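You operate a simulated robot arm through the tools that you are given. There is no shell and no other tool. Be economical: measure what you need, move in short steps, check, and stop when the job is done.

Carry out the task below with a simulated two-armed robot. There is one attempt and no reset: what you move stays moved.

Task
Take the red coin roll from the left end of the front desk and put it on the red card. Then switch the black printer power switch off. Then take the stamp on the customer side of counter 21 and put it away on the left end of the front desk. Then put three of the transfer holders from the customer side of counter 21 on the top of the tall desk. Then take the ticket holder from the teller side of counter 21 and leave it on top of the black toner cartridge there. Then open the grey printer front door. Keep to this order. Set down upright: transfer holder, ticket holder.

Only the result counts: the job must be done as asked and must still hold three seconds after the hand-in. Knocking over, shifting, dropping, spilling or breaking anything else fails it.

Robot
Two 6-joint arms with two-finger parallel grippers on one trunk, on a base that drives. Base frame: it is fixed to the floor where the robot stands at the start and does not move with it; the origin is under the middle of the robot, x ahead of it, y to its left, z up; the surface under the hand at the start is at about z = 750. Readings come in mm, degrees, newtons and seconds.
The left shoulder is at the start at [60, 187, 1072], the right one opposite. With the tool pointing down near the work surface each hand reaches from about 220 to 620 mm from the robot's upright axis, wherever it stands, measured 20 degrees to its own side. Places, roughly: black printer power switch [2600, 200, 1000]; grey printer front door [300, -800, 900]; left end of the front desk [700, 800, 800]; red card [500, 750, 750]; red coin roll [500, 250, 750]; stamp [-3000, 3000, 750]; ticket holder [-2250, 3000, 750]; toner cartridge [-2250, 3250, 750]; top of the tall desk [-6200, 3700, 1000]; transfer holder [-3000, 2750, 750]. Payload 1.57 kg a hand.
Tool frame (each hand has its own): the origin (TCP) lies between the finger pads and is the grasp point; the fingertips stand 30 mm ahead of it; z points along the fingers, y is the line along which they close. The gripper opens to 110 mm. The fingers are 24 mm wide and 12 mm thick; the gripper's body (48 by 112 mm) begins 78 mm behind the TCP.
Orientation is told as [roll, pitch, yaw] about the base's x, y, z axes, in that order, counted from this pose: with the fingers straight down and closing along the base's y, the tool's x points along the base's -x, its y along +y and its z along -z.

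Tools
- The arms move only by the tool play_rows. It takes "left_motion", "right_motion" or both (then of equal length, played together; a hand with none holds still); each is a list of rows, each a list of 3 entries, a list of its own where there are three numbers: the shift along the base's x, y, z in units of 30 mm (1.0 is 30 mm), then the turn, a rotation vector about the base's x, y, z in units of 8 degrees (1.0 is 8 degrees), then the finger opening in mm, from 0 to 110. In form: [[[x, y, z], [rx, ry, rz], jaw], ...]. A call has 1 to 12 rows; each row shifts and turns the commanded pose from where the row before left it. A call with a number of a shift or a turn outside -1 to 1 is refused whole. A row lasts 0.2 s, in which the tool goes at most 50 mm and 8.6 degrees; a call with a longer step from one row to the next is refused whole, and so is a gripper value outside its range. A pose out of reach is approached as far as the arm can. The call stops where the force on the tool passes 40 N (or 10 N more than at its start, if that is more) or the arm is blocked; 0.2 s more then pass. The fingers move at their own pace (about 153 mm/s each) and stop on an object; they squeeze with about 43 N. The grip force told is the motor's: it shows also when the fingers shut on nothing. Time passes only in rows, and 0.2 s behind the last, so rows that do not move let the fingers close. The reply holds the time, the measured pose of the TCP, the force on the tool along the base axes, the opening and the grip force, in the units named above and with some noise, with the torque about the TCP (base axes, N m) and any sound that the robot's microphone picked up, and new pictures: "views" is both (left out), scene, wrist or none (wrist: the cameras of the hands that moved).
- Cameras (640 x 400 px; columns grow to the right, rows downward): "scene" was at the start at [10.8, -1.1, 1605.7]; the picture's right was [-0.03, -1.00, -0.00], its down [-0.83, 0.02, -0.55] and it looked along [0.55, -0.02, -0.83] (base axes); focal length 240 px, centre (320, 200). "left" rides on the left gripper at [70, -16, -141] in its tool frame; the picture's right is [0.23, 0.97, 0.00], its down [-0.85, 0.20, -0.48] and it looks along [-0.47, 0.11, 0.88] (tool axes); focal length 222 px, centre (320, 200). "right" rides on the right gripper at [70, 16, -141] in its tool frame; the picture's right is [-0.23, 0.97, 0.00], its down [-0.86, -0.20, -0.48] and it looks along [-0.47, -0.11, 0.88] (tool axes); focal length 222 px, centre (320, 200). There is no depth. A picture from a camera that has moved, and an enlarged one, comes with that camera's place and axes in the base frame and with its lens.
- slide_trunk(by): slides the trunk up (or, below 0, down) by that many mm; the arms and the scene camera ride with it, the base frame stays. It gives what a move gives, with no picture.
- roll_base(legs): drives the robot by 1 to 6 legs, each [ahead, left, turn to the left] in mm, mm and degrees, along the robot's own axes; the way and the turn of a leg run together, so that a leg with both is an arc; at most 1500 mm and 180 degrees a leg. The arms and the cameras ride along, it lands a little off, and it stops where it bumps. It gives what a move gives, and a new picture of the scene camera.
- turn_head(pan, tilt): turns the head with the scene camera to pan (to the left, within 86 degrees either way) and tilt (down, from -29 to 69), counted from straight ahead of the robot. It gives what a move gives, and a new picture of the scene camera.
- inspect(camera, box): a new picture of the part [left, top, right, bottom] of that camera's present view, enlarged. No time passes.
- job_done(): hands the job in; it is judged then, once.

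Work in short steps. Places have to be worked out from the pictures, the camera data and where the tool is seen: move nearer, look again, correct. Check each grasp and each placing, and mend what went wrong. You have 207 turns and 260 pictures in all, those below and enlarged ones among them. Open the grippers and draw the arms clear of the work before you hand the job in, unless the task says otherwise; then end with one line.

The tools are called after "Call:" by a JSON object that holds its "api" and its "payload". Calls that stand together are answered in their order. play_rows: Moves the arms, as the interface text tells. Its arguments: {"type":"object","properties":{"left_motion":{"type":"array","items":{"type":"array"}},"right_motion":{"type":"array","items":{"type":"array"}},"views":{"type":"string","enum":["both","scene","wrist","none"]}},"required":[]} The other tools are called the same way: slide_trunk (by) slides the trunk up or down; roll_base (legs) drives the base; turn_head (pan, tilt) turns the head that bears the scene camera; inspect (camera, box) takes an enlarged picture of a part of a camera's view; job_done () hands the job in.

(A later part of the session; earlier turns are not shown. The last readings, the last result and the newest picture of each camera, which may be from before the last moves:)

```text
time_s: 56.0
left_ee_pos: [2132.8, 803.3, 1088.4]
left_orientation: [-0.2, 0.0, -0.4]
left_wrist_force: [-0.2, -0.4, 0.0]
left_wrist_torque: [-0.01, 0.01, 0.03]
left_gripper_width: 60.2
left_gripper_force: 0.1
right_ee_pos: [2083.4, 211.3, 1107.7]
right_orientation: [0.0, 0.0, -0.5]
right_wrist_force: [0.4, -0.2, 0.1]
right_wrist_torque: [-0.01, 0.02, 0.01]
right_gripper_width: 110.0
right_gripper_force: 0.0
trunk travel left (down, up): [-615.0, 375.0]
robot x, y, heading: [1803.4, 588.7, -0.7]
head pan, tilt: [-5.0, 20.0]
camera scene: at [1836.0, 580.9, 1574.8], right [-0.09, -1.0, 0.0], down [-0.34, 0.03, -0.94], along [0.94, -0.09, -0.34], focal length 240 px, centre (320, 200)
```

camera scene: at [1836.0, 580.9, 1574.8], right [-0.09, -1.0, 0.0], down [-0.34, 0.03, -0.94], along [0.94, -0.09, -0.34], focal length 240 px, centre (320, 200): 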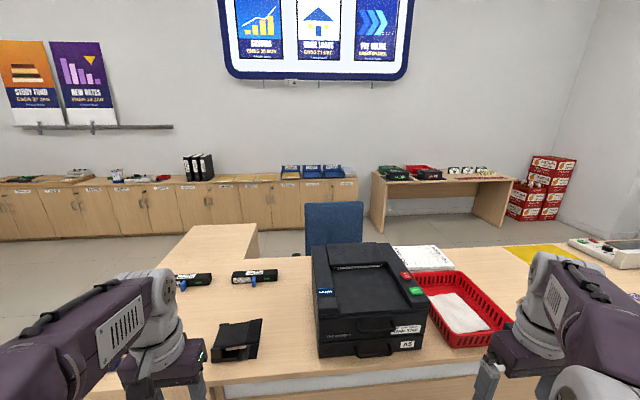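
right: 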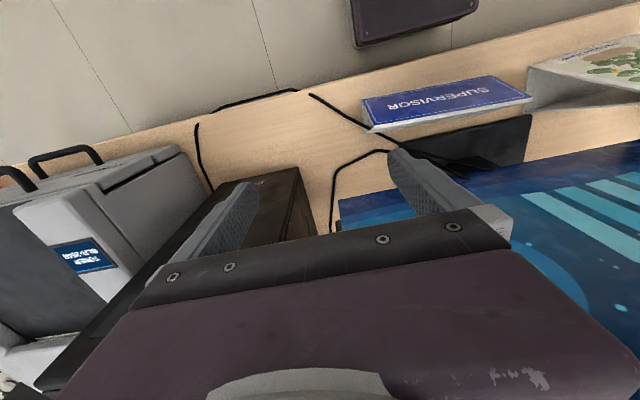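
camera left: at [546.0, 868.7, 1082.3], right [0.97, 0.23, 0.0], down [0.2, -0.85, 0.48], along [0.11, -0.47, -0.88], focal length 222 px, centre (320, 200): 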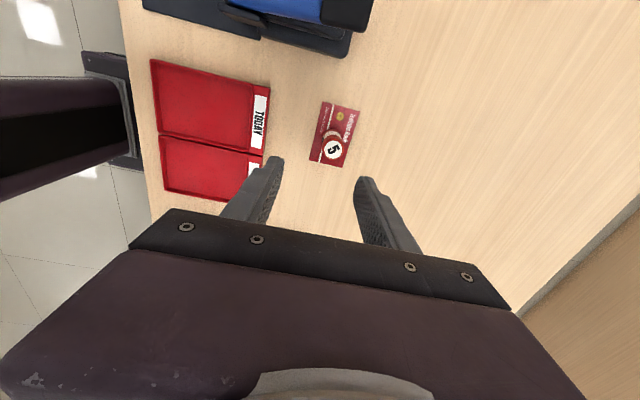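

I drive right to view the printer's right side.

Call:
{"api": "roll_base", "payload": {"legs": [[0, -650, 0]]}}

Call:
{"api": "turn_head", "payload": {"pan": 25, "tilt": 40}}

Call:
{"api": "inspect", "payload": {"camera": "scene", "box": [200, 60, 400, 185]}}

```text
time_s: 59.6
left_ee_pos: [2130.8, 162.0, 1087.9]
left_orientation: [-0.4, -0.2, 0.0]
left_wrist_force: [0.7, 0.5, -0.3]
left_wrist_torque: [-0.01, -0.02, 0.01]
left_gripper_width: 60.0
left_gripper_force: 0.0
right_ee_pos: [2084.2, -430.2, 1108.7]
right_orientation: [0.0, 0.0, 0.0]
right_wrist_force: [-0.4, 0.1, -0.3]
right_wrist_torque: [0.01, 0.0, -0.01]
right_gripper_width: 110.1
right_gripper_force: 0.1
trunk travel left (down, up): [-615.0, 375.0]
robot x, y, heading: [1799.0, -55.9, -0.0]
head pan, tilt: [-5.0, 20.0]
camera scene: at [1834.2, -63.1, 1574.8], right [-0.09, -1.0, 0.0], down [-0.34, 0.03, -0.94], along [0.94, -0.08, -0.34], focal length 240 px, centre (320, 200)
```

scene: 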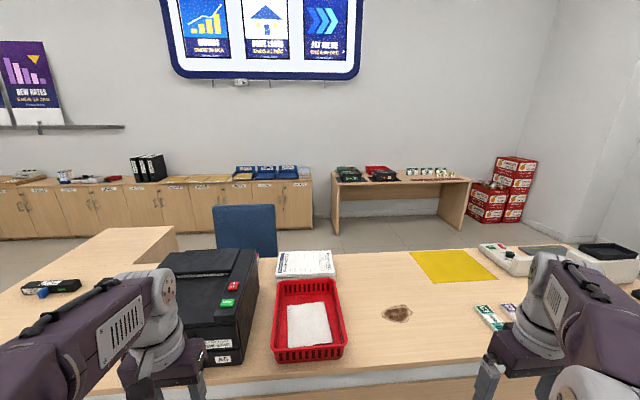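

```text
time_s: 60.5
left_ee_pos: [2131.3, 161.5, 1087.5]
left_orientation: [-0.3, -0.1, 0.0]
left_wrist_force: [0.0, -1.0, 0.3]
left_wrist_torque: [0.01, 0.0, 0.01]
left_gripper_width: 60.3
left_gripper_force: 0.0
right_ee_pos: [2085.3, -431.2, 1109.3]
right_orientation: [0.0, 0.1, -0.1]
right_wrist_force: [-0.1, 0.6, 0.3]
right_wrist_torque: [-0.02, -0.02, 0.01]
right_gripper_width: 110.1
right_gripper_force: 0.2
trunk travel left (down, up): [-615.0, 375.0]
robot x, y, heading: [1799.0, -56.3, -0.2]
head pan, tilt: [25.0, 40.0]
camera scene: at [1818.5, -19.1, 1543.4], right [0.42, -0.91, 0.0], down [-0.58, -0.27, -0.77], along [0.69, 0.32, -0.64], focal length 240 px, centre (320, 200)
```

scene: 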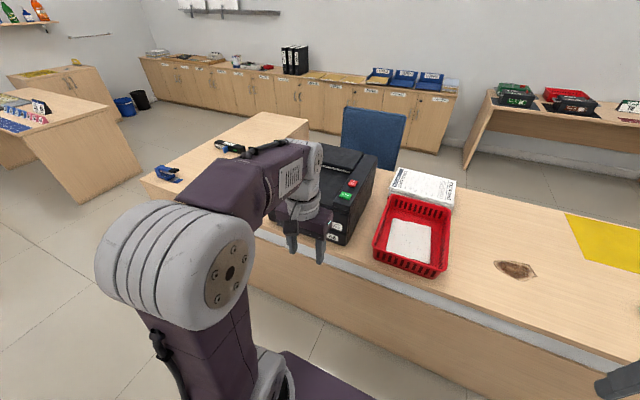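

```text
3.20 times, centred on (300, 122) of scene
camera zoom: at [1818.5, -19.1, 1543.4], right [0.42, -0.91, 0.0], down [-0.58, -0.27, -0.77], along [0.69, 0.32, -0.64], focal length 767 px, centre (384, 448)
```

zoom: 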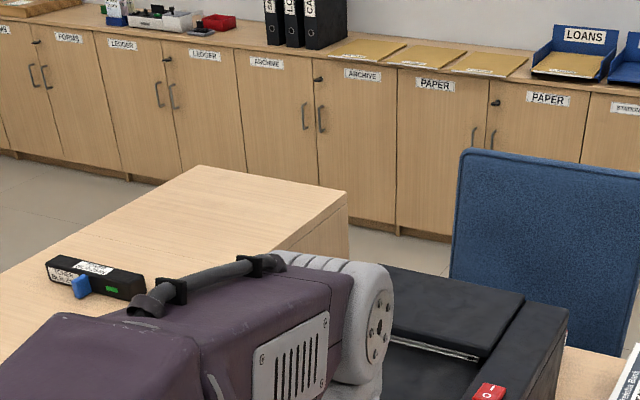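

The red part on the printer's top right shows I/O marks. Zoom on it.

Call:
{"api": "inspect", "payload": {"camera": "scene", "box": [320, 160, 384, 200]}}

```text
10.00 times, centred on (352, 180) of scene
camera zoom: at [1818.5, -19.1, 1543.4], right [0.42, -0.91, 0.0], down [-0.58, -0.27, -0.77], along [0.69, 0.32, -0.64], focal length 2398 px, centre (0, 400)
```

zoom: 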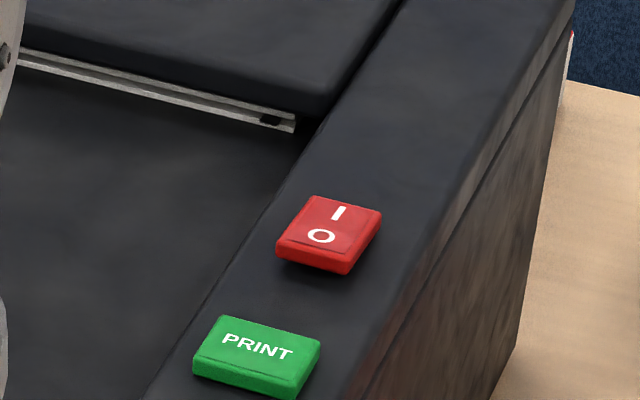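

The red I/O rocker is the power switch, near (2620, 200); "O" is the near end. I raise the trunk and drive closer.

Call:
{"api": "slide_trunk", "payload": {"by": 240}}

Call:
{"api": "roll_base", "payload": {"legs": [[260, 60, 0]]}}

Call:
{"api": "play_rows", "payload": {"left_motion": [[[0.7, 0, -0.3], [0, 0, 0], 0], [[0.7, 0, -0.3], [0, 0, 0], 0], [[0.7, 0, -0.3], [0, 0, 0], 0], [[0.7, 0, -0.3], [0, 0, 0], 0]], "views": "both"}}

```text
time_s: 63.0
left_ee_pos: [2130.8, 162.0, 1328.8]
left_orientation: [-0.3, -0.2, 0.0]
left_wrist_force: [0.7, 0.5, 0.2]
left_wrist_torque: [0.03, -0.01, 0.01]
left_gripper_width: 59.9
left_gripper_force: 0.0
right_ee_pos: [2083.2, -431.7, 1349.7]
right_orientation: [0.0, 0.1, 0.0]
right_wrist_force: [-0.9, 0.6, 0.8]
right_wrist_torque: [0.01, 0.04, -0.03]
right_gripper_width: 109.9
right_gripper_force: 0.1
trunk travel left (down, up): [-855.0, 135.0]
robot x, y, heading: [1802.3, -56.1, -0.1]
head pan, tilt: [25.0, 40.0]
```

```text
time_s: 64.9
left_ee_pos: [2392.5, 219.7, 1329.2]
left_orientation: [-0.1, -0.2, -0.2]
left_wrist_force: [-0.7, -0.7, -0.6]
left_wrist_torque: [0.04, -0.02, 0.01]
left_gripper_width: 60.1
left_gripper_force: 0.1
right_ee_pos: [2343.9, -373.1, 1348.4]
right_orientation: [-0.1, -0.1, -0.1]
right_wrist_force: [-0.1, 0.2, 0.2]
right_wrist_torque: [0.0, -0.01, 0.01]
right_gripper_width: 109.9
right_gripper_force: 0.0
trunk travel left (down, up): [-855.0, 135.0]
robot x, y, heading: [2063.7, -0.4, -0.3]
head pan, tilt: [25.0, 40.0]
camera scene: at [2078.6, 39.8, 1783.4], right [0.42, -0.91, 0.0], down [-0.58, -0.27, -0.77], along [0.7, 0.32, -0.64], focal length 240 px, centre (320, 200)
```

scene: 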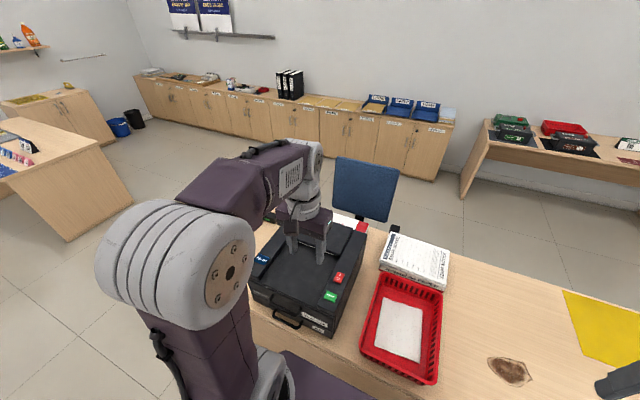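

```text
time_s: 65.9
left_ee_pos: [2479.5, 219.4, 1291.5]
left_orientation: [-0.3, 0.1, -0.1]
left_wrist_force: [0.2, 0.1, 0.2]
left_wrist_torque: [-0.02, -0.02, 0.0]
left_gripper_width: 0.1
left_gripper_force: 21.2
right_ee_pos: [2348.0, -372.7, 1348.2]
right_orientation: [0.1, 0.1, -0.1]
right_wrist_force: [1.0, 0.2, 0.5]
right_wrist_torque: [0.01, 0.01, 0.04]
right_gripper_width: 110.0
right_gripper_force: 0.0
trunk travel left (down, up): [-855.0, 135.0]
robot x, y, heading: [2066.2, 7.5, -0.1]
head pan, tilt: [25.0, 40.0]
camera scene: at [2083.8, 40.7, 1783.3], right [0.42, -0.91, 0.0], down [-0.58, -0.27, -0.77], along [0.69, 0.32, -0.64], focal length 240 px, centre (320, 200)
camera left: at [2410.4, 206.4, 1435.2], right [-0.22, 0.97, 0.0], down [0.86, 0.2, 0.48], along [0.47, 0.1, -0.88], focal length 222 px, centre (320, 200)
```

scene: 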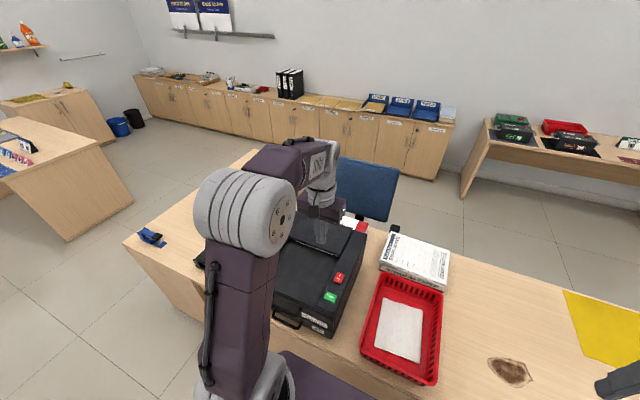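
left: 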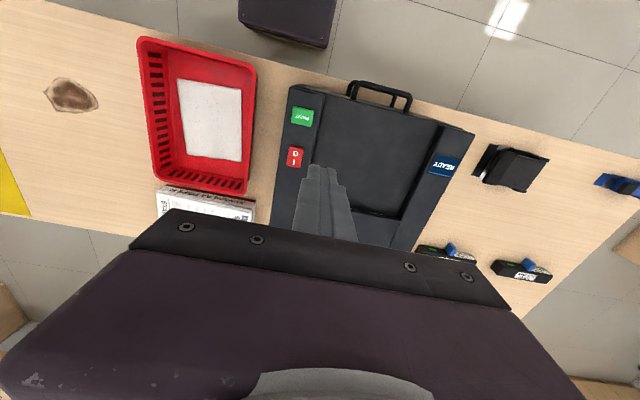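

Triangulated switch: about (2568, 185, 968), "O" end toward the robot. I move the closed fingers above it.

Call:
{"api": "play_rows", "payload": {"left_motion": [[[0.3, -0.4, -1], [0, 0, 0], 0], [[0.4, -0.4, -1], [0, 0, 0], 0], [[0.4, -0.3, -1], [0, 0, 0], 0], [[0.4, 0, -1], [0, 0, 0], 0], [[0.4, 0, -1], [0, 0, 0], 0], [[0.2, 0, -1], [0, 0, 0], 0], [[0.1, 0, -1], [0, 0, 0], 0]], "views": "wrist"}}

Call:
{"api": "inspect", "payload": {"camera": "left", "box": [220, 60, 380, 210]}}

Call:
{"api": "inspect", "payload": {"camera": "scene", "box": [270, 210, 400, 320]}}

```text
time_s: 67.5
left_ee_pos: [2544.3, 187.2, 1082.0]
left_orientation: [-0.3, -0.2, -0.1]
left_wrist_force: [0.1, 0.1, 0.6]
left_wrist_torque: [0.0, -0.03, -0.02]
left_gripper_width: 0.0
left_gripper_force: 21.3
right_ee_pos: [2346.3, -372.3, 1349.7]
right_orientation: [0.0, 0.0, -0.1]
right_wrist_force: [0.3, 0.0, 0.7]
right_wrist_torque: [-0.01, 0.04, -0.02]
right_gripper_width: 109.9
right_gripper_force: 0.0
trunk travel left (down, up): [-855.0, 135.0]
robot x, y, heading: [2063.9, 3.8, -0.1]
head pan, tilt: [25.0, 40.0]
camera left: at [2474.5, 173.9, 1224.8], right [-0.22, 0.97, -0.01], down [0.85, 0.2, 0.48], along [0.47, 0.1, -0.88], focal length 222 px, centre (320, 200)
```

left: 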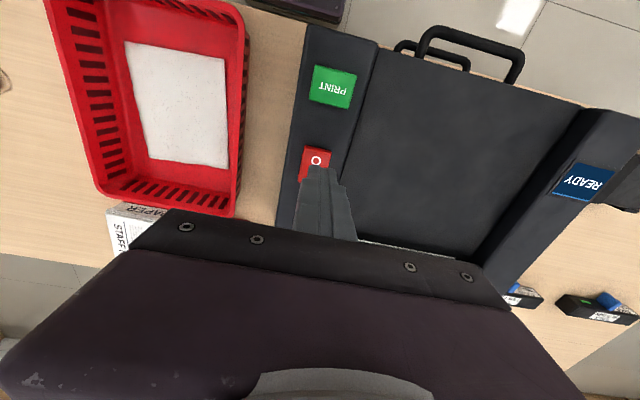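

```text
2.67 times, centred on (300, 135) of left
camera zoom: at [2474.5, 173.9, 1224.8], right [-0.22, 0.97, -0.01], down [0.85, 0.2, 0.48], along [0.47, 0.1, -0.88], focal length 592 px, centre (373, 373)
```

zoom: 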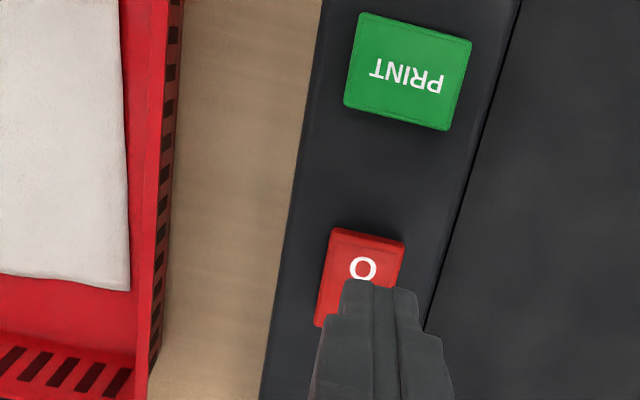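

```text
3.64 times, centred on (335, 265) of scene
camera zoom: at [2082.7, 40.8, 1783.4], right [0.42, -0.91, 0.0], down [-0.58, -0.27, -0.77], along [0.69, 0.32, -0.64], focal length 872 px, centre (266, -36)
```

zoom: 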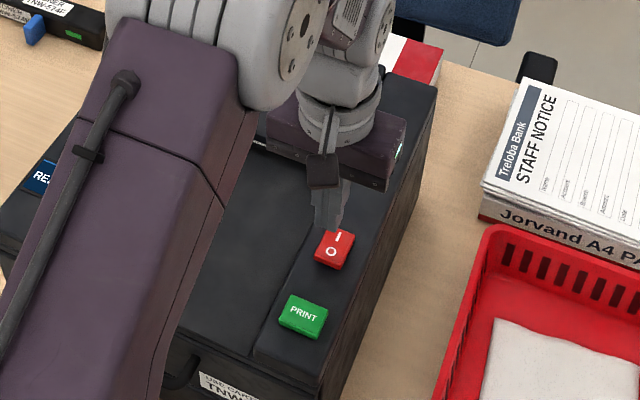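

Fingers are over the O end (near edge x≈2543, y≈186). Lower gradually until contact.

Call:
{"api": "play_rows", "payload": {"left_motion": [[[0, 0, -0.6], [0, 0, 0], 0], [[0, 0, -0.5], [0, 0, 0], 0], [[0, 0, -0.2], [0, 0, 0], 0]], "views": "wrist"}}

Call:
{"api": "inspect", "payload": {"camera": "scene", "box": [300, 230, 380, 290]}}

```text
time_s: 68.3
left_ee_pos: [2544.6, 187.5, 1043.7]
left_orientation: [-0.3, -0.1, -0.2]
left_wrist_force: [0.5, 0.1, 0.6]
left_wrist_torque: [0.02, -0.01, 0.03]
left_gripper_width: 0.0
left_gripper_force: 21.4
right_ee_pos: [2345.8, -372.3, 1349.0]
right_orientation: [0.0, 0.1, -0.1]
right_wrist_force: [-0.4, -0.2, -0.1]
right_wrist_torque: [0.01, 0.01, 0.02]
right_gripper_width: 109.9
right_gripper_force: 0.1
trunk travel left (down, up): [-855.0, 135.0]
robot x, y, heading: [2069.0, 3.2, -0.2]
head pan, tilt: [25.0, 40.0]
camera left: at [2473.9, 173.3, 1186.3], right [-0.22, 0.97, -0.01], down [0.85, 0.2, 0.48], along [0.47, 0.1, -0.88], focal length 222 px, centre (320, 200)
```

left: 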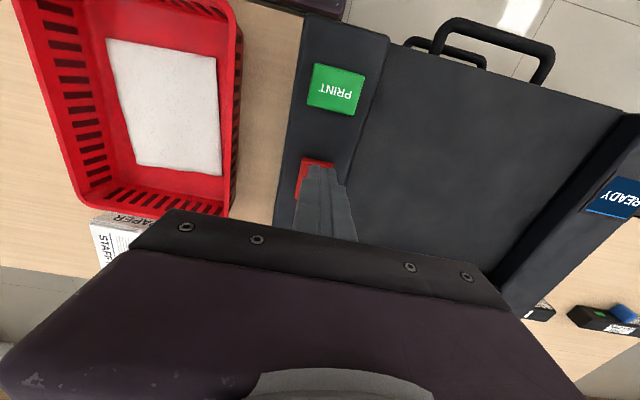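

```text
6.67 times, centred on (340, 260) of scene
camera zoom: at [2081.8, 40.4, 1783.4], right [0.42, -0.91, 0.0], down [-0.58, -0.27, -0.77], along [0.69, 0.32, -0.64], focal length 1599 px, centre (187, -200)
```

zoom: 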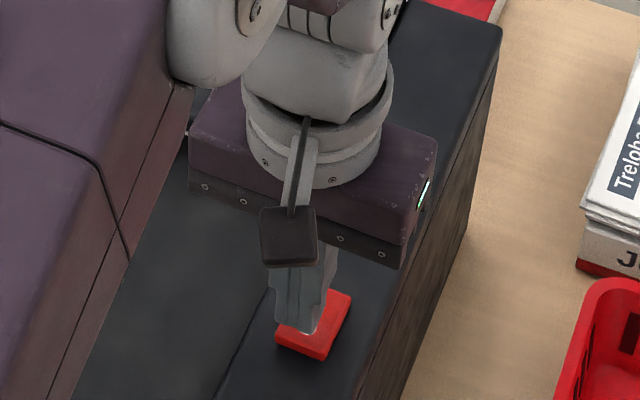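

Aligned. Continue down in small steps.

Call:
{"api": "play_rows", "payload": {"left_motion": [[[0, -0.08, -0.3], [0, 0, 0], 0], [[0, 0, -0.3], [0, 0, 0], 0], [[0, 0, -0.2], [0, 0, 0], 0]], "views": "none"}}

Call:
{"api": "inspect", "payload": {"camera": "scene", "box": [300, 230, 380, 290]}}

```text
time_s: 69.1
left_ee_pos: [2542.8, 185.0, 1024.1]
left_orientation: [-0.2, -0.8, -0.1]
left_wrist_force: [-3.8, 1.9, 36.7]
left_wrist_torque: [0.08, -0.37, 0.01]
left_gripper_width: 0.1
left_gripper_force: 21.5
right_ee_pos: [2342.2, -372.2, 1350.6]
right_orientation: [0.0, -0.2, -0.2]
right_wrist_force: [0.5, -0.4, 0.7]
right_wrist_torque: [-0.02, -0.01, 0.03]
right_gripper_width: 110.0
right_gripper_force: 0.0
trunk travel left (down, up): [-855.0, 135.0]
robot x, y, heading: [2064.5, 5.9, 0.1]
head pan, tilt: [25.0, 40.0]
```

```text
6.67 times, centred on (340, 260) of scene
camera zoom: at [2075.0, 39.7, 1784.0], right [0.42, -0.91, 0.0], down [-0.58, -0.27, -0.77], along [0.7, 0.32, -0.64], focal length 1599 px, centre (187, -200)
```

zoom: 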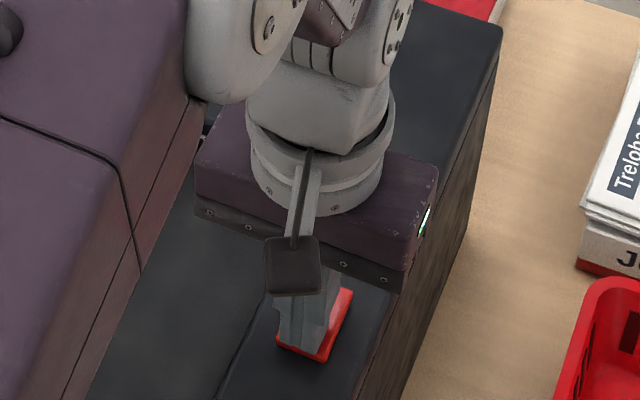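

Contact with 37 N. Lift and inspect whether it flipped.

Call:
{"api": "play_rows", "payload": {"left_motion": [[[0, 0, 1], [0, 0, 0], 0], [[0, 0, 1], [0, 0, 0], 0], [[0.5, 0.5, 1], [0, 0, 0], 0], [[0.5, 0.5, 0.5], [0, 0, 0], 0]], "views": "none"}}

Call:
{"api": "inspect", "payload": {"camera": "left", "box": [240, 60, 400, 210]}}

Call:
{"api": "inspect", "payload": {"camera": "scene", "box": [315, 260, 363, 296]}}

```text
time_s: 70.1
left_ee_pos: [2576.4, 216.4, 1124.6]
left_orientation: [-0.2, 0.0, -0.3]
left_wrist_force: [-0.1, 0.4, -0.7]
left_wrist_torque: [-0.02, 0.02, -0.01]
left_gripper_width: 0.2
left_gripper_force: 21.1
right_ee_pos: [2348.4, -372.0, 1348.7]
right_orientation: [-0.1, 0.2, -0.1]
right_wrist_force: [-0.4, -0.3, 1.2]
right_wrist_torque: [0.01, 0.04, -0.02]
right_gripper_width: 110.0
right_gripper_force: 0.0
trunk travel left (down, up): [-855.0, 135.0]
robot x, y, heading: [2066.9, 3.4, -0.1]
head pan, tilt: [25.0, 40.0]
```

```text
2.67 times, centred on (320, 135) of left
camera zoom: at [2506.8, 202.4, 1267.5], right [-0.22, 0.97, -0.01], down [0.86, 0.2, 0.48], along [0.47, 0.1, -0.88], focal length 592 px, centre (320, 373)
```

zoom: 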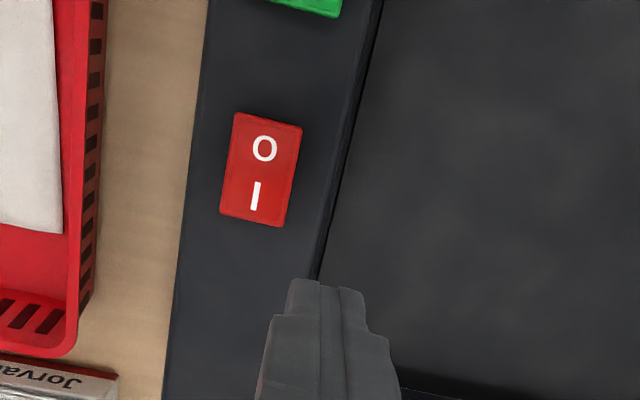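

```text
11.11 times, centred on (339, 278) of scene
camera zoom: at [2084.1, 41.7, 1783.3], right [0.42, -0.91, 0.0], down [-0.58, -0.27, -0.77], along [0.69, 0.32, -0.64], focal length 2664 px, centre (109, -667)
```

zoom: 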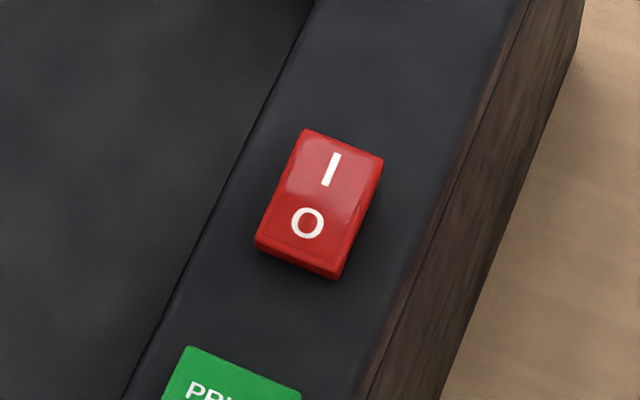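

The near (O) face now looks lower than before. Check the display on the printer for confirmation.

Call:
{"api": "play_rows", "payload": {"left_motion": [[[-0.5, 0.5, 0.7], [0, 0, 0], 0], [[-0.7, 0.5, 0.7], [0, 0, 0], 0], [[-0.7, 0.5, 0.7], [0, 0, 0], 0], [[-0.7, 0, 0.7], [0, 0, 0], 0]], "views": "wrist"}}

Call:
{"api": "inspect", "payload": {"camera": "scene", "box": [230, 200, 390, 320]}}

```text
time_s: 71.1
left_ee_pos: [2495.1, 259.3, 1209.8]
left_orientation: [-0.2, -0.1, -0.3]
left_wrist_force: [-0.9, 0.3, -0.3]
left_wrist_torque: [-0.01, -0.04, -0.05]
left_gripper_width: 0.0
left_gripper_force: 20.9
right_ee_pos: [2344.4, -372.2, 1349.0]
right_orientation: [-0.1, -0.2, -0.1]
right_wrist_force: [0.3, -1.0, 1.5]
right_wrist_torque: [0.0, -0.02, 0.02]
right_gripper_width: 110.1
right_gripper_force: 0.1
trunk travel left (down, up): [-855.0, 135.0]
robot x, y, heading: [2063.1, 3.3, -0.1]
head pan, tilt: [25.0, 40.0]
camera left: at [2424.4, 245.5, 1352.9], right [-0.22, 0.97, 0.0], down [0.85, 0.2, 0.48], along [0.47, 0.1, -0.88], focal length 222 px, centre (320, 200)
```

left: 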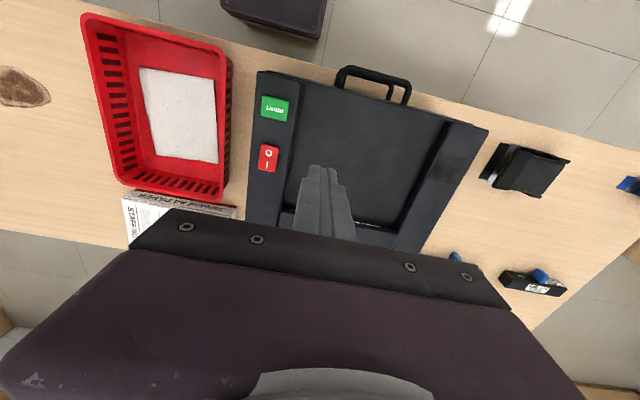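

```text
3.33 times, centred on (310, 260) of scene
camera zoom: at [2079.7, 39.8, 1783.3], right [0.42, -0.91, 0.0], down [-0.58, -0.27, -0.77], along [0.7, 0.32, -0.64], focal length 799 px, centre (353, 0)
```

zoom: 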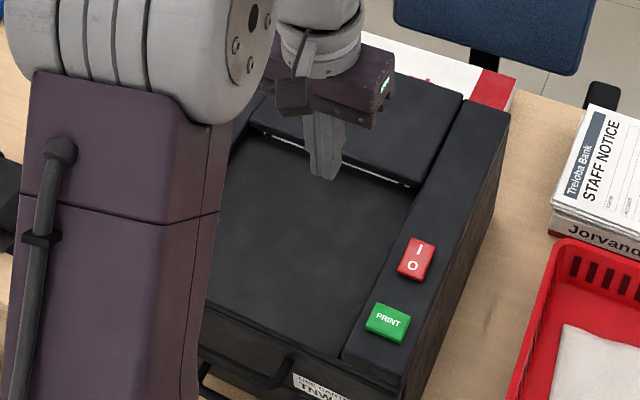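

The READY display went dark: the printer is off. Now retract, lower the trunk to its original height and drive back out toward counter 21.

Call:
{"api": "play_rows", "payload": {"left_motion": [[[-0.8, 0, 0], [0, 0, 0], 50], [[-0.8, 0, 0], [0, 0, 0], 60], [[-0.8, 0, 0], [0, 0, 0], 60], [[-0.8, 0, 0], [0, 0, 0], 60]], "views": "none"}}

Call:
{"api": "roll_base", "payload": {"legs": [[-260, 0, 0], [0, 1500, 0], [0, 420, 0], [-700, 0, 0], [0, 0, 170]]}}

Call:
{"api": "turn_head", "payload": {"pan": 0, "tilt": 20}}

```text
time_s: 72.1
left_ee_pos: [2399.8, 260.1, 1208.6]
left_orientation: [-0.3, -0.1, -0.2]
left_wrist_force: [-0.2, -0.8, -0.6]
left_wrist_torque: [0.0, 0.0, -0.01]
left_gripper_width: 59.9
left_gripper_force: 0.0
right_ee_pos: [2344.8, -370.9, 1348.8]
right_orientation: [0.1, 0.1, -0.1]
right_wrist_force: [0.3, -0.1, 0.2]
right_wrist_torque: [-0.01, -0.01, -0.01]
right_gripper_width: 109.9
right_gripper_force: 0.1
trunk travel left (down, up): [-855.0, 135.0]
robot x, y, heading: [2066.1, 4.9, 0.0]
head pan, tilt: [25.0, 40.0]
```

```text
time_s: 93.6
left_ee_pos: [739.9, 1710.1, 1207.2]
left_orientation: [-0.3, -0.2, 170.9]
left_wrist_force: [-0.2, 0.6, -0.4]
left_wrist_torque: [0.02, 0.01, 0.01]
left_gripper_width: 59.9
left_gripper_force: 0.0
right_ee_pos: [893.1, 2327.7, 1348.1]
right_orientation: [0.0, 0.0, 170.8]
right_wrist_force: [0.3, 0.6, 0.0]
right_wrist_torque: [0.0, 0.0, -0.03]
right_gripper_width: 109.9
right_gripper_force: 0.1
trunk travel left (down, up): [-855.0, 135.0]
robot x, y, heading: [1113.7, 1912.1, 171.1]
head pan, tilt: [25.0, 40.0]
camera scene: at [1090.6, 1880.4, 1783.3], right [-0.27, 0.96, 0.0], down [0.62, 0.18, -0.77], along [-0.74, -0.21, -0.64], focal length 240 px, centre (320, 200)
```

scene: 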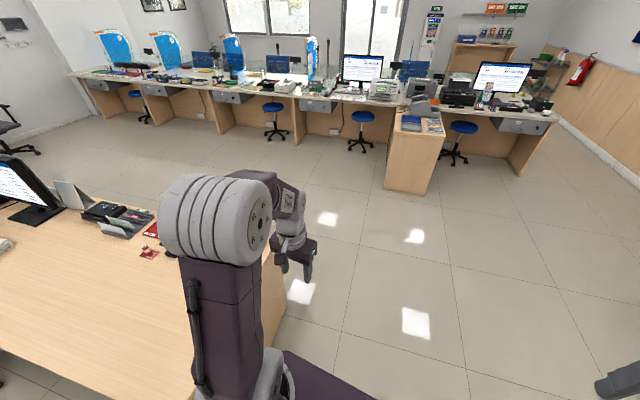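

```text
time_s: 94.5
left_ee_pos: [742.2, 1710.4, 1208.5]
left_orientation: [-0.3, -0.2, 170.9]
left_wrist_force: [-0.4, -0.1, -0.2]
left_wrist_torque: [-0.04, 0.02, -0.01]
left_gripper_width: 59.8
left_gripper_force: 0.1
right_ee_pos: [892.5, 2328.2, 1349.1]
right_orientation: [0.1, 0.0, 170.9]
right_wrist_force: [-0.1, 0.1, 0.2]
right_wrist_torque: [-0.03, 0.03, 0.01]
right_gripper_width: 110.0
right_gripper_force: 0.1
trunk travel left (down, up): [-855.0, 135.0]
robot x, y, heading: [1113.3, 1913.0, 170.7]
head pan, tilt: [0.0, 20.0]
camera scene: at [1080.4, 1918.1, 1814.7], right [0.16, 0.99, 0.0], down [0.34, -0.05, -0.94], along [-0.93, 0.15, -0.34], focal length 240 px, centre (320, 200)
```

scene: 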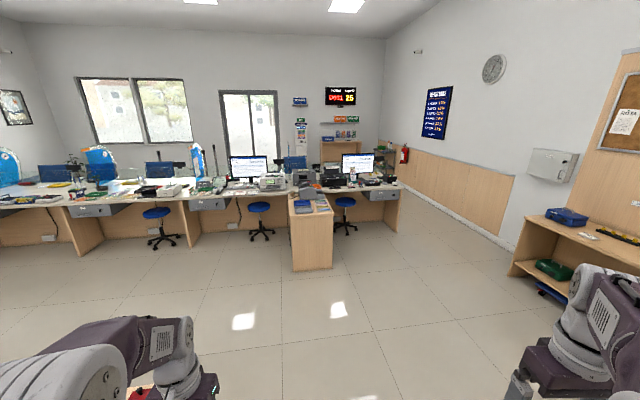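

Counter 21 looks to be the right-most place of the teller row; its customer side lies beyond. I drive diagonally to the passage right of the counter end.

Call:
{"api": "roll_base", "payload": {"legs": [[0, 0, 9.1], [871, -729, 0], [871, -729, 0], [871, -729, 0]]}}

Call:
{"api": "turn_head", "payload": {"pan": 40, "tilt": 30}}

```text
time_s: 111.7
left_ee_pos: [-1824.4, 3848.4, 1209.3]
left_orientation: [-0.3, -0.2, -179.7]
left_wrist_force: [-0.2, -0.3, -0.2]
left_wrist_torque: [0.01, 0.04, -0.02]
left_gripper_width: 60.2
left_gripper_force: 0.1
right_ee_pos: [-1774.7, 4480.9, 1348.9]
right_orientation: [0.0, 0.0, -179.6]
right_wrist_force: [0.2, -0.3, 0.0]
right_wrist_torque: [0.02, 0.02, -0.01]
right_gripper_width: 109.8
right_gripper_force: 0.1
trunk travel left (down, up): [-855.0, 135.0]
robot x, y, heading: [-1490.9, 4106.7, -179.6]
head pan, tilt: [0.0, 20.0]
camera scene: at [-1522.8, 4108.4, 1814.8], right [-0.01, 1.0, 0.0], down [0.34, 0.0, -0.94], along [-0.94, -0.01, -0.34], focal length 240 px, centre (320, 200)
```

scene: 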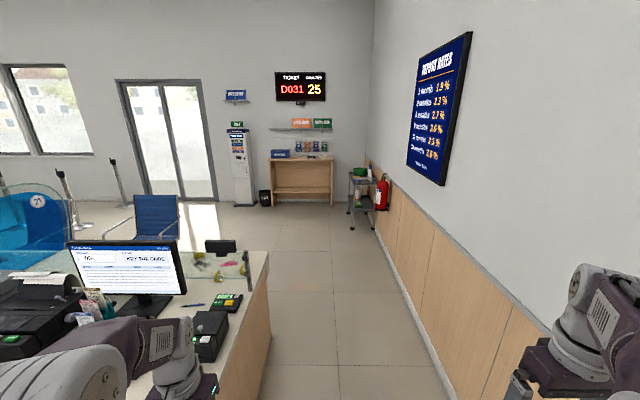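

```text
time_s: 112.8
left_ee_pos: [-1825.0, 3848.6, 1209.2]
left_orientation: [-0.3, 0.0, -179.6]
left_wrist_force: [0.1, 0.7, -0.4]
left_wrist_torque: [-0.01, -0.01, 0.03]
left_gripper_width: 59.8
left_gripper_force: 0.1
right_ee_pos: [-1774.8, 4481.4, 1349.8]
right_orientation: [0.0, -0.1, -179.5]
right_wrist_force: [0.5, -0.5, 0.1]
right_wrist_torque: [-0.01, 0.03, -0.01]
right_gripper_width: 110.0
right_gripper_force: 0.1
trunk travel left (down, up): [-855.0, 135.0]
robot x, y, heading: [-1490.5, 4103.7, -179.4]
head pan, tilt: [40.0, 30.0]
camera scene: at [-1499.3, 4051.2, 1798.7], right [-0.65, 0.76, 0.0], down [0.38, 0.32, -0.87], along [-0.66, -0.56, -0.5], focal length 240 px, centre (320, 200)
```

scene: 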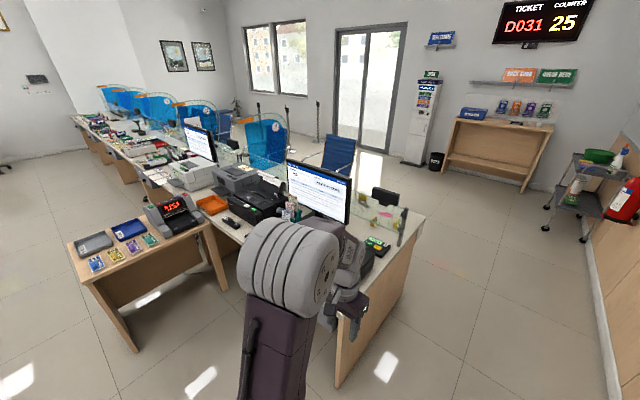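

Passage is clear. I drive past the counter end to x≈-3700, turn round to face the counter's customer side, and look.

Call:
{"api": "roll_base", "payload": {"legs": [[800, -150, 0], [1400, 0, 0], [0, 0, 180]]}}

Call:
{"api": "turn_head", "payload": {"pan": -40, "tilt": 30}}

```text
time_s: 131.0
left_ee_pos: [-3349.7, 4490.7, 1208.5]
left_orientation: [-0.2, -0.1, -0.1]
left_wrist_force: [-0.4, 0.1, 0.3]
left_wrist_torque: [0.0, -0.02, -0.06]
left_gripper_width: 60.2
left_gripper_force: 0.0
right_ee_pos: [-3406.3, 3859.9, 1349.2]
right_orientation: [-0.1, 0.1, -0.3]
right_wrist_force: [-0.7, -0.2, 1.5]
right_wrist_torque: [-0.03, 0.0, 0.0]
right_gripper_width: 110.0
right_gripper_force: 0.2
trunk travel left (down, up): [-855.0, 135.0]
robot x, y, heading: [-3685.3, 4233.9, -0.4]
head pan, tilt: [40.0, 30.0]
camera scene: at [-3676.4, 4294.7, 1798.7], right [0.64, -0.77, 0.0], down [-0.38, -0.32, -0.87], along [0.67, 0.55, -0.5], focal length 240 px, centre (320, 200)
```

scene: 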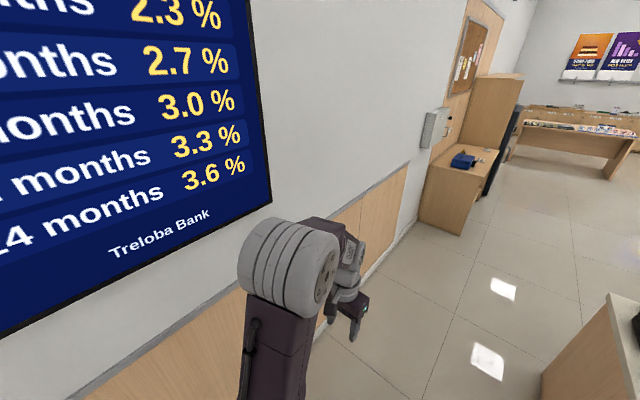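

```text
time_s: 132.5
left_ee_pos: [-3349.4, 4492.4, 1207.0]
left_orientation: [-0.4, -0.1, -0.3]
left_wrist_force: [0.3, -0.1, -0.2]
left_wrist_torque: [0.03, 0.03, -0.02]
left_gripper_width: 60.0
left_gripper_force: 0.2
right_ee_pos: [-3405.2, 3859.6, 1348.2]
right_orientation: [0.1, 0.0, -0.2]
right_wrist_force: [-0.4, 0.3, -0.4]
right_wrist_torque: [-0.01, 0.0, 0.0]
right_gripper_width: 110.0
right_gripper_force: 0.0
trunk travel left (down, up): [-855.0, 135.0]
robot x, y, heading: [-3684.9, 4235.8, -0.1]
head pan, tilt: [-40.0, 30.0]
camera scene: at [-3676.8, 4178.6, 1798.7], right [-0.65, -0.76, 0.0], down [-0.38, 0.32, -0.87], along [0.66, -0.56, -0.5], focal length 240 px, centre (320, 200)
```

scene: 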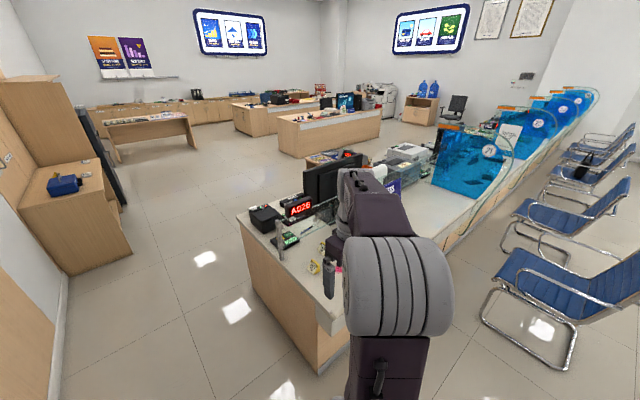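

Chairs are at y<2500. I slide right along the customer side to y≈3150 and look down at the counter.

Call:
{"api": "roll_base", "payload": {"legs": [[0, -1080, 0]]}}

Call:
{"api": "turn_head", "payload": {"pan": -15, "tilt": 40}}

```text
time_s: 138.1
left_ee_pos: [-3354.9, 3402.3, 1208.6]
left_orientation: [-0.2, -0.1, -0.3]
left_wrist_force: [-0.2, 0.6, 0.6]
left_wrist_torque: [0.0, 0.02, 0.0]
left_gripper_width: 59.9
left_gripper_force: 0.1
right_ee_pos: [-3412.7, 2770.0, 1348.9]
right_orientation: [0.0, 0.1, -0.4]
right_wrist_force: [0.5, 0.8, -0.2]
right_wrist_torque: [0.0, 0.0, 0.01]
right_gripper_width: 110.1
right_gripper_force: 0.1
trunk travel left (down, up): [-855.0, 135.0]
robot x, y, heading: [-3689.9, 3147.4, -0.4]
head pan, tilt: [-40.0, 30.0]
camera scene: at [-3682.5, 3089.6, 1798.7], right [-0.65, -0.76, 0.0], down [-0.38, 0.32, -0.87], along [0.66, -0.56, -0.5], focal length 240 px, centre (320, 200)
```

scene: 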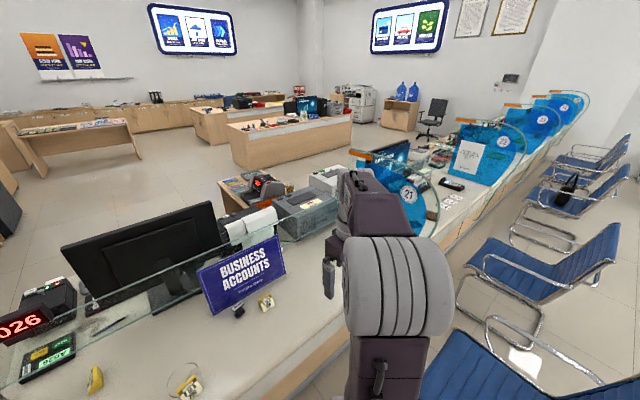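

```text
time_s: 139.0
left_ee_pos: [-3354.0, 3399.4, 1207.7]
left_orientation: [-0.1, 0.0, -0.4]
left_wrist_force: [-1.2, 0.7, 0.5]
left_wrist_torque: [-0.01, 0.0, -0.02]
left_gripper_width: 59.7
left_gripper_force: 0.1
right_ee_pos: [-3412.0, 2766.9, 1350.3]
right_orientation: [0.1, 0.0, -0.4]
right_wrist_force: [-0.2, -0.4, -0.8]
right_wrist_torque: [0.02, -0.05, -0.03]
right_gripper_width: 109.9
right_gripper_force: 0.1
trunk travel left (down, up): [-855.0, 135.0]
robot x, y, heading: [-3690.8, 3146.0, -0.6]
head pan, tilt: [-15.0, 40.0]
camera scene: at [-3669.6, 3123.9, 1783.4], right [-0.27, -0.96, 0.0], down [-0.62, 0.17, -0.77], along [0.74, -0.2, -0.64], focal length 240 px, centre (320, 200)
```

scene: 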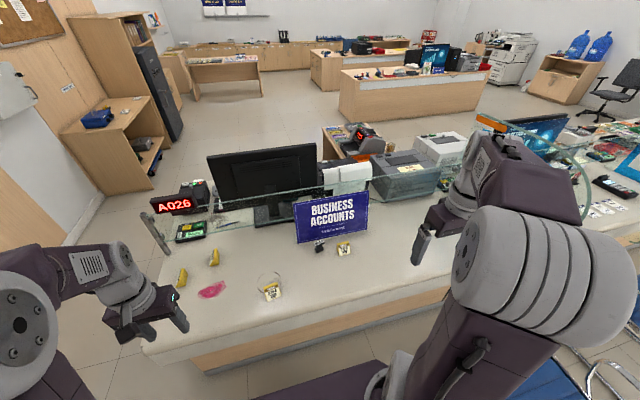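

Several small items stand on the customer side. Zoom on them.

Call:
{"api": "inspect", "payload": {"camera": "scene", "box": [150, 210, 310, 310]}}

Call:
{"api": "inspect", "payload": {"camera": "scene", "box": [250, 180, 450, 305]}}

```text
4.00 times, centred on (230, 260) of scene
camera zoom: at [-3669.6, 3123.9, 1783.4], right [-0.27, -0.96, 0.0], down [-0.62, 0.17, -0.77], along [0.74, -0.2, -0.64], focal length 959 px, centre (680, -40)
```

zoom: 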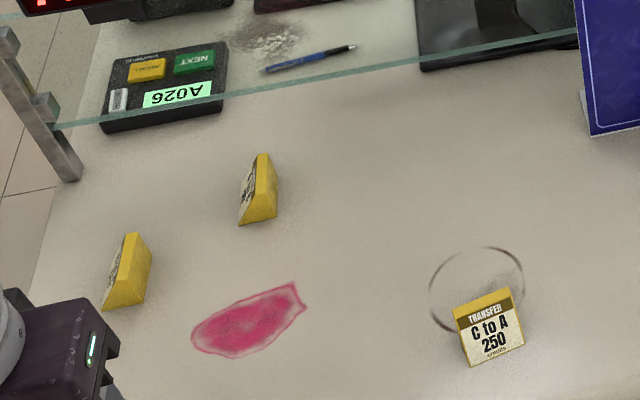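

```text
3.20 times, centred on (350, 242) of scene
camera zoom: at [-3669.6, 3123.9, 1783.4], right [-0.27, -0.96, 0.0], down [-0.62, 0.17, -0.77], along [0.74, -0.2, -0.64], focal length 767 px, centre (224, 64)
```

zoom: 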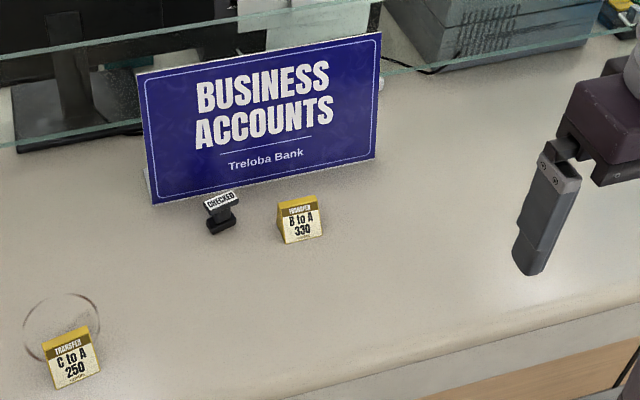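

The CHECKED stamp stands near (-2879, 2915), and four yellow transfer holders at about (-2948,2795), (-3095,3190), (-2823,3448), (-2905,3595). I lower the trunk and drive up to the counter to take the stamp with the right hand.

Call:
{"api": "slide_trunk", "payload": {"by": -220}}

Call:
{"api": "roll_base", "payload": {"legs": [[225, 0, 0.5]]}}

Call:
{"api": "play_rows", "payload": {"right_motion": [[[0.7, 0.5, 0], [0, 0, 0], 110], [[0.7, 0.5, 0], [0, 0, 0], 110], [[0.7, 0.5, 0], [0, 0, 0], 110], [[0.7, 0.5, 0], [0, 0, 0], 110], [[0.7, 0.5, 0], [0, 0, 0], 110]], "views": "both"}}

```text
time_s: 141.3
left_ee_pos: [-3354.8, 3400.4, 988.9]
left_orientation: [-0.2, -0.1, -0.3]
left_wrist_force: [0.3, 0.4, -0.2]
left_wrist_torque: [-0.02, -0.01, 0.0]
left_gripper_width: 60.1
left_gripper_force: 0.1
right_ee_pos: [-3411.0, 2767.5, 1128.5]
right_orientation: [0.0, 0.1, -0.4]
right_wrist_force: [-0.4, 0.4, -0.3]
right_wrist_torque: [-0.01, 0.03, -0.04]
right_gripper_width: 110.1
right_gripper_force: 0.1
trunk travel left (down, up): [-635.0, 355.0]
robot x, y, heading: [-3689.0, 3146.1, -0.2]
head pan, tilt: [-15.0, 40.0]
```

```text
time_s: 143.1
left_ee_pos: [-3130.5, 3405.5, 988.4]
left_orientation: [-0.3, -0.1, 0.2]
left_wrist_force: [0.7, -0.1, 0.2]
left_wrist_torque: [0.06, 0.0, 0.0]
left_gripper_width: 60.0
left_gripper_force: 0.1
right_ee_pos: [-3182.3, 2771.6, 1129.1]
right_orientation: [0.0, 0.0, 0.2]
right_wrist_force: [0.5, 0.0, 0.1]
right_wrist_torque: [-0.02, 0.02, -0.01]
right_gripper_width: 109.9
right_gripper_force: 0.0
trunk travel left (down, up): [-635.0, 355.0]
robot x, y, heading: [-3465.4, 3144.4, 0.1]
head pan, tilt: [-15.0, 40.0]
camera scene: at [-3443.8, 3124.4, 1563.4], right [-0.26, -0.97, 0.0], down [-0.62, 0.16, -0.77], along [0.74, -0.2, -0.64], focal length 240 px, centre (320, 200)
```

scene: 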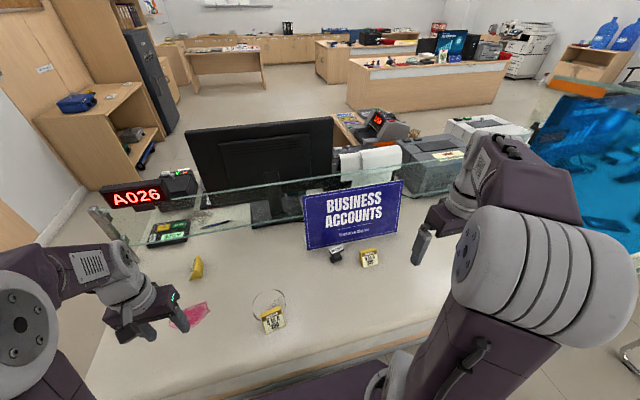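

```text
time_s: 144.2
left_ee_pos: [-3129.7, 3405.0, 988.6]
left_orientation: [-0.3, 0.0, 0.3]
left_wrist_force: [0.0, -0.3, 0.1]
left_wrist_torque: [-0.02, -0.01, -0.02]
left_gripper_width: 60.0
left_gripper_force: 0.1
right_ee_pos: [-3074.5, 2847.2, 1129.5]
right_orientation: [0.1, 0.2, 0.2]
right_wrist_force: [0.1, 0.2, 0.0]
right_wrist_torque: [0.0, 0.03, 0.03]
right_gripper_width: 110.1
right_gripper_force: 0.0
trunk travel left (down, up): [-635.0, 355.0]
robot x, y, heading: [-3467.2, 3144.6, 0.3]
head pan, tilt: [-15.0, 40.0]
camera scene: at [-3442.2, 3124.8, 1563.3], right [-0.26, -0.97, 0.0], down [-0.62, 0.16, -0.77], along [0.74, -0.2, -0.64], focal length 240 px, centre (320, 200)
camera right: at [-3145.7, 2863.0, 1271.4], right [0.22, 0.97, 0.0], down [0.86, -0.2, 0.48], along [0.47, -0.11, -0.88], focal length 222 px, centre (320, 200)
```

scene: 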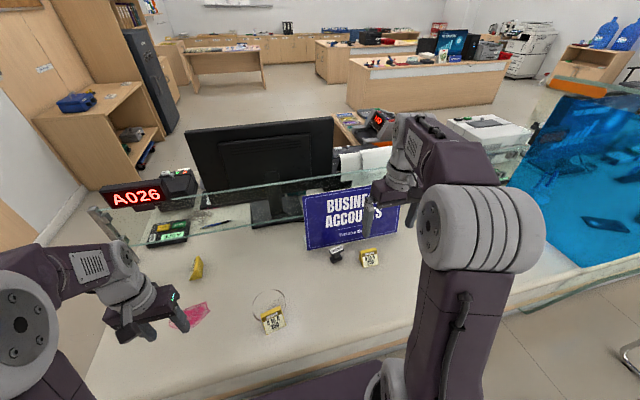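
right: 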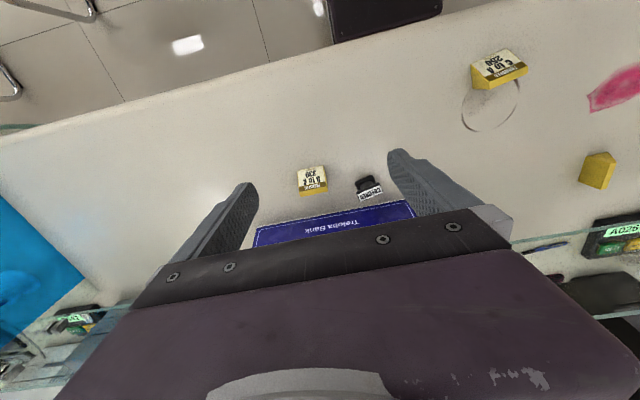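

Call:
{"api": "inspect", "payload": {"camera": "right", "box": [270, 140, 430, 240]}}

Call:
{"api": "inspect", "payload": {"camera": "scene", "box": [290, 180, 418, 280]}}

```text
4.00 times, centred on (350, 190) of right
camera zoom: at [-3145.7, 2863.0, 1271.4], right [0.22, 0.97, 0.0], down [0.86, -0.2, 0.48], along [0.47, -0.11, -0.88], focal length 888 px, centre (200, 240)
```

zoom: 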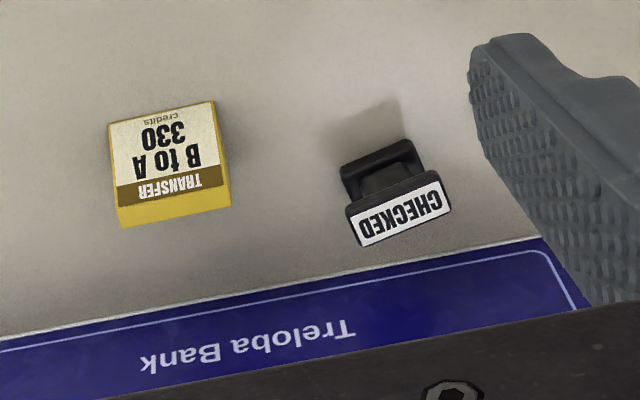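

```text
4.00 times, centred on (354, 230) of scene
camera zoom: at [-3442.2, 3124.8, 1563.3], right [-0.26, -0.97, 0.0], down [-0.62, 0.16, -0.77], along [0.74, -0.2, -0.64], focal length 959 px, centre (184, 80)
```

zoom: 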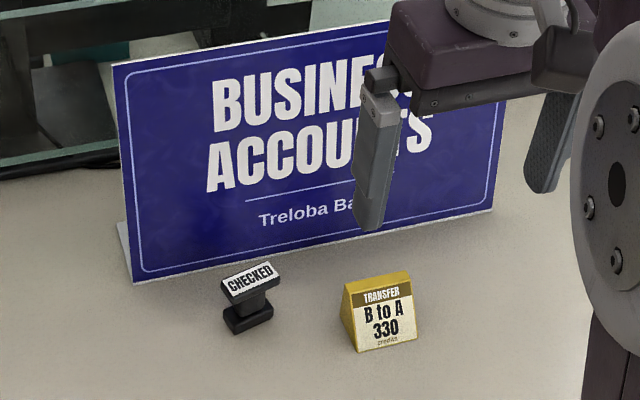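

Triangulated: counter top z≈784; stamp at (-2907, 2914), top ≈848, turned about +16°. I bring the right hand above it with yaw +16°.

Call:
{"api": "play_rows", "payload": {"right_motion": [[[0.6, 0.25, -0.5], [0, 0, 1], 75], [[0.6, 0.25, -0.7], [0, 0, 1], 75], [[0.6, 0.25, -0.8], [0, 0, 0], 75], [[0.6, 0.25, -0.8], [0, 0, 0], 75], [[0.6, 0.25, -0.8], [0, 0, 0], 75], [[0.6, 0.25, -0.8], [0, 0, 0], 75], [[0.6, 0.25, -0.8], [0, 0, 0], 75], [[0.6, 0.25, -0.8], [0, 0, 0], 75], [[0.7, 0.23, -0.8], [0, 0, 0], 75], [[0, 0, -0.4], [0, 0, 0], 75]], "views": "wrist"}}

Call:
{"api": "inspect", "payload": {"camera": "right", "box": [220, 100, 420, 225]}}

Call:
{"api": "inspect", "payload": {"camera": "scene", "box": [290, 180, 418, 280]}}

```text
time_s: 146.4
left_ee_pos: [-3131.5, 3403.3, 989.0]
left_orientation: [-0.3, 0.0, 0.2]
left_wrist_force: [0.1, 0.0, 0.6]
left_wrist_torque: [-0.01, -0.01, 0.03]
left_gripper_width: 60.1
left_gripper_force: 0.2
right_ee_pos: [-2912.5, 2914.3, 913.4]
right_orientation: [0.0, 0.0, 16.2]
right_wrist_force: [-0.6, -0.1, -0.5]
right_wrist_torque: [0.0, -0.01, 0.0]
right_gripper_width: 74.9
right_gripper_force: 0.0
trunk travel left (down, up): [-635.0, 355.0]
robot x, y, heading: [-3467.3, 3144.4, 0.1]
head pan, tilt: [-15.0, 40.0]
camera right: at [-2984.1, 2910.7, 1054.5], right [-0.05, 1.0, 0.0], down [0.88, 0.05, 0.48], along [0.48, 0.03, -0.88], focal length 222 px, centre (320, 200)
```

right: 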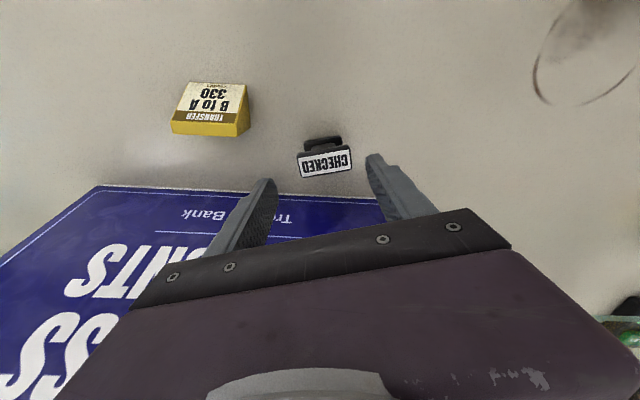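

```text
3.20 times, centred on (320, 162) of right
camera zoom: at [-2984.1, 2910.7, 1054.5], right [-0.05, 1.0, 0.0], down [0.88, 0.05, 0.48], along [0.48, 0.03, -0.88], focal length 711 px, centre (320, 320)
```

zoom: 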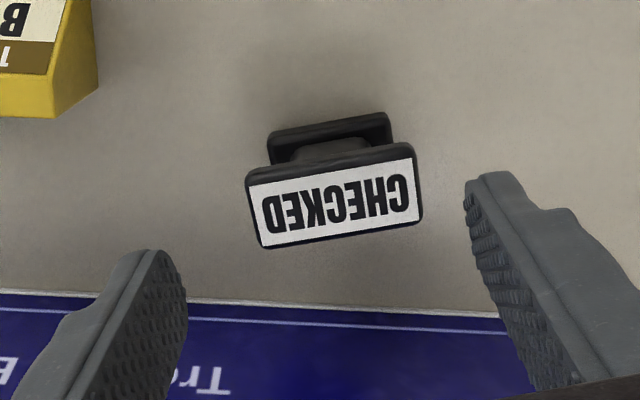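

```text
4.00 times, centred on (354, 230) of scene
camera zoom: at [-3444.0, 3124.4, 1563.4], right [-0.26, -0.97, 0.0], down [-0.62, 0.16, -0.77], along [0.74, -0.2, -0.64], focal length 959 px, centre (184, 80)
```

zoom: 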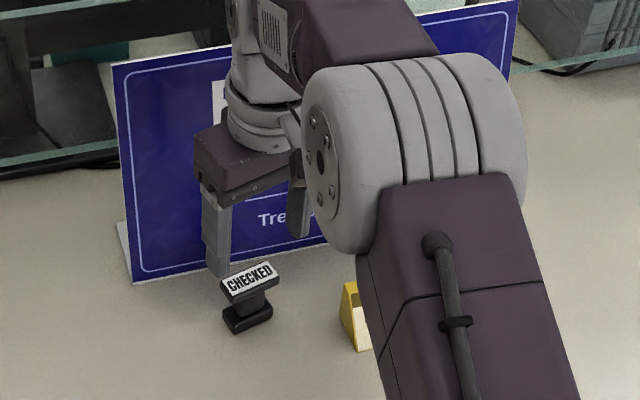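

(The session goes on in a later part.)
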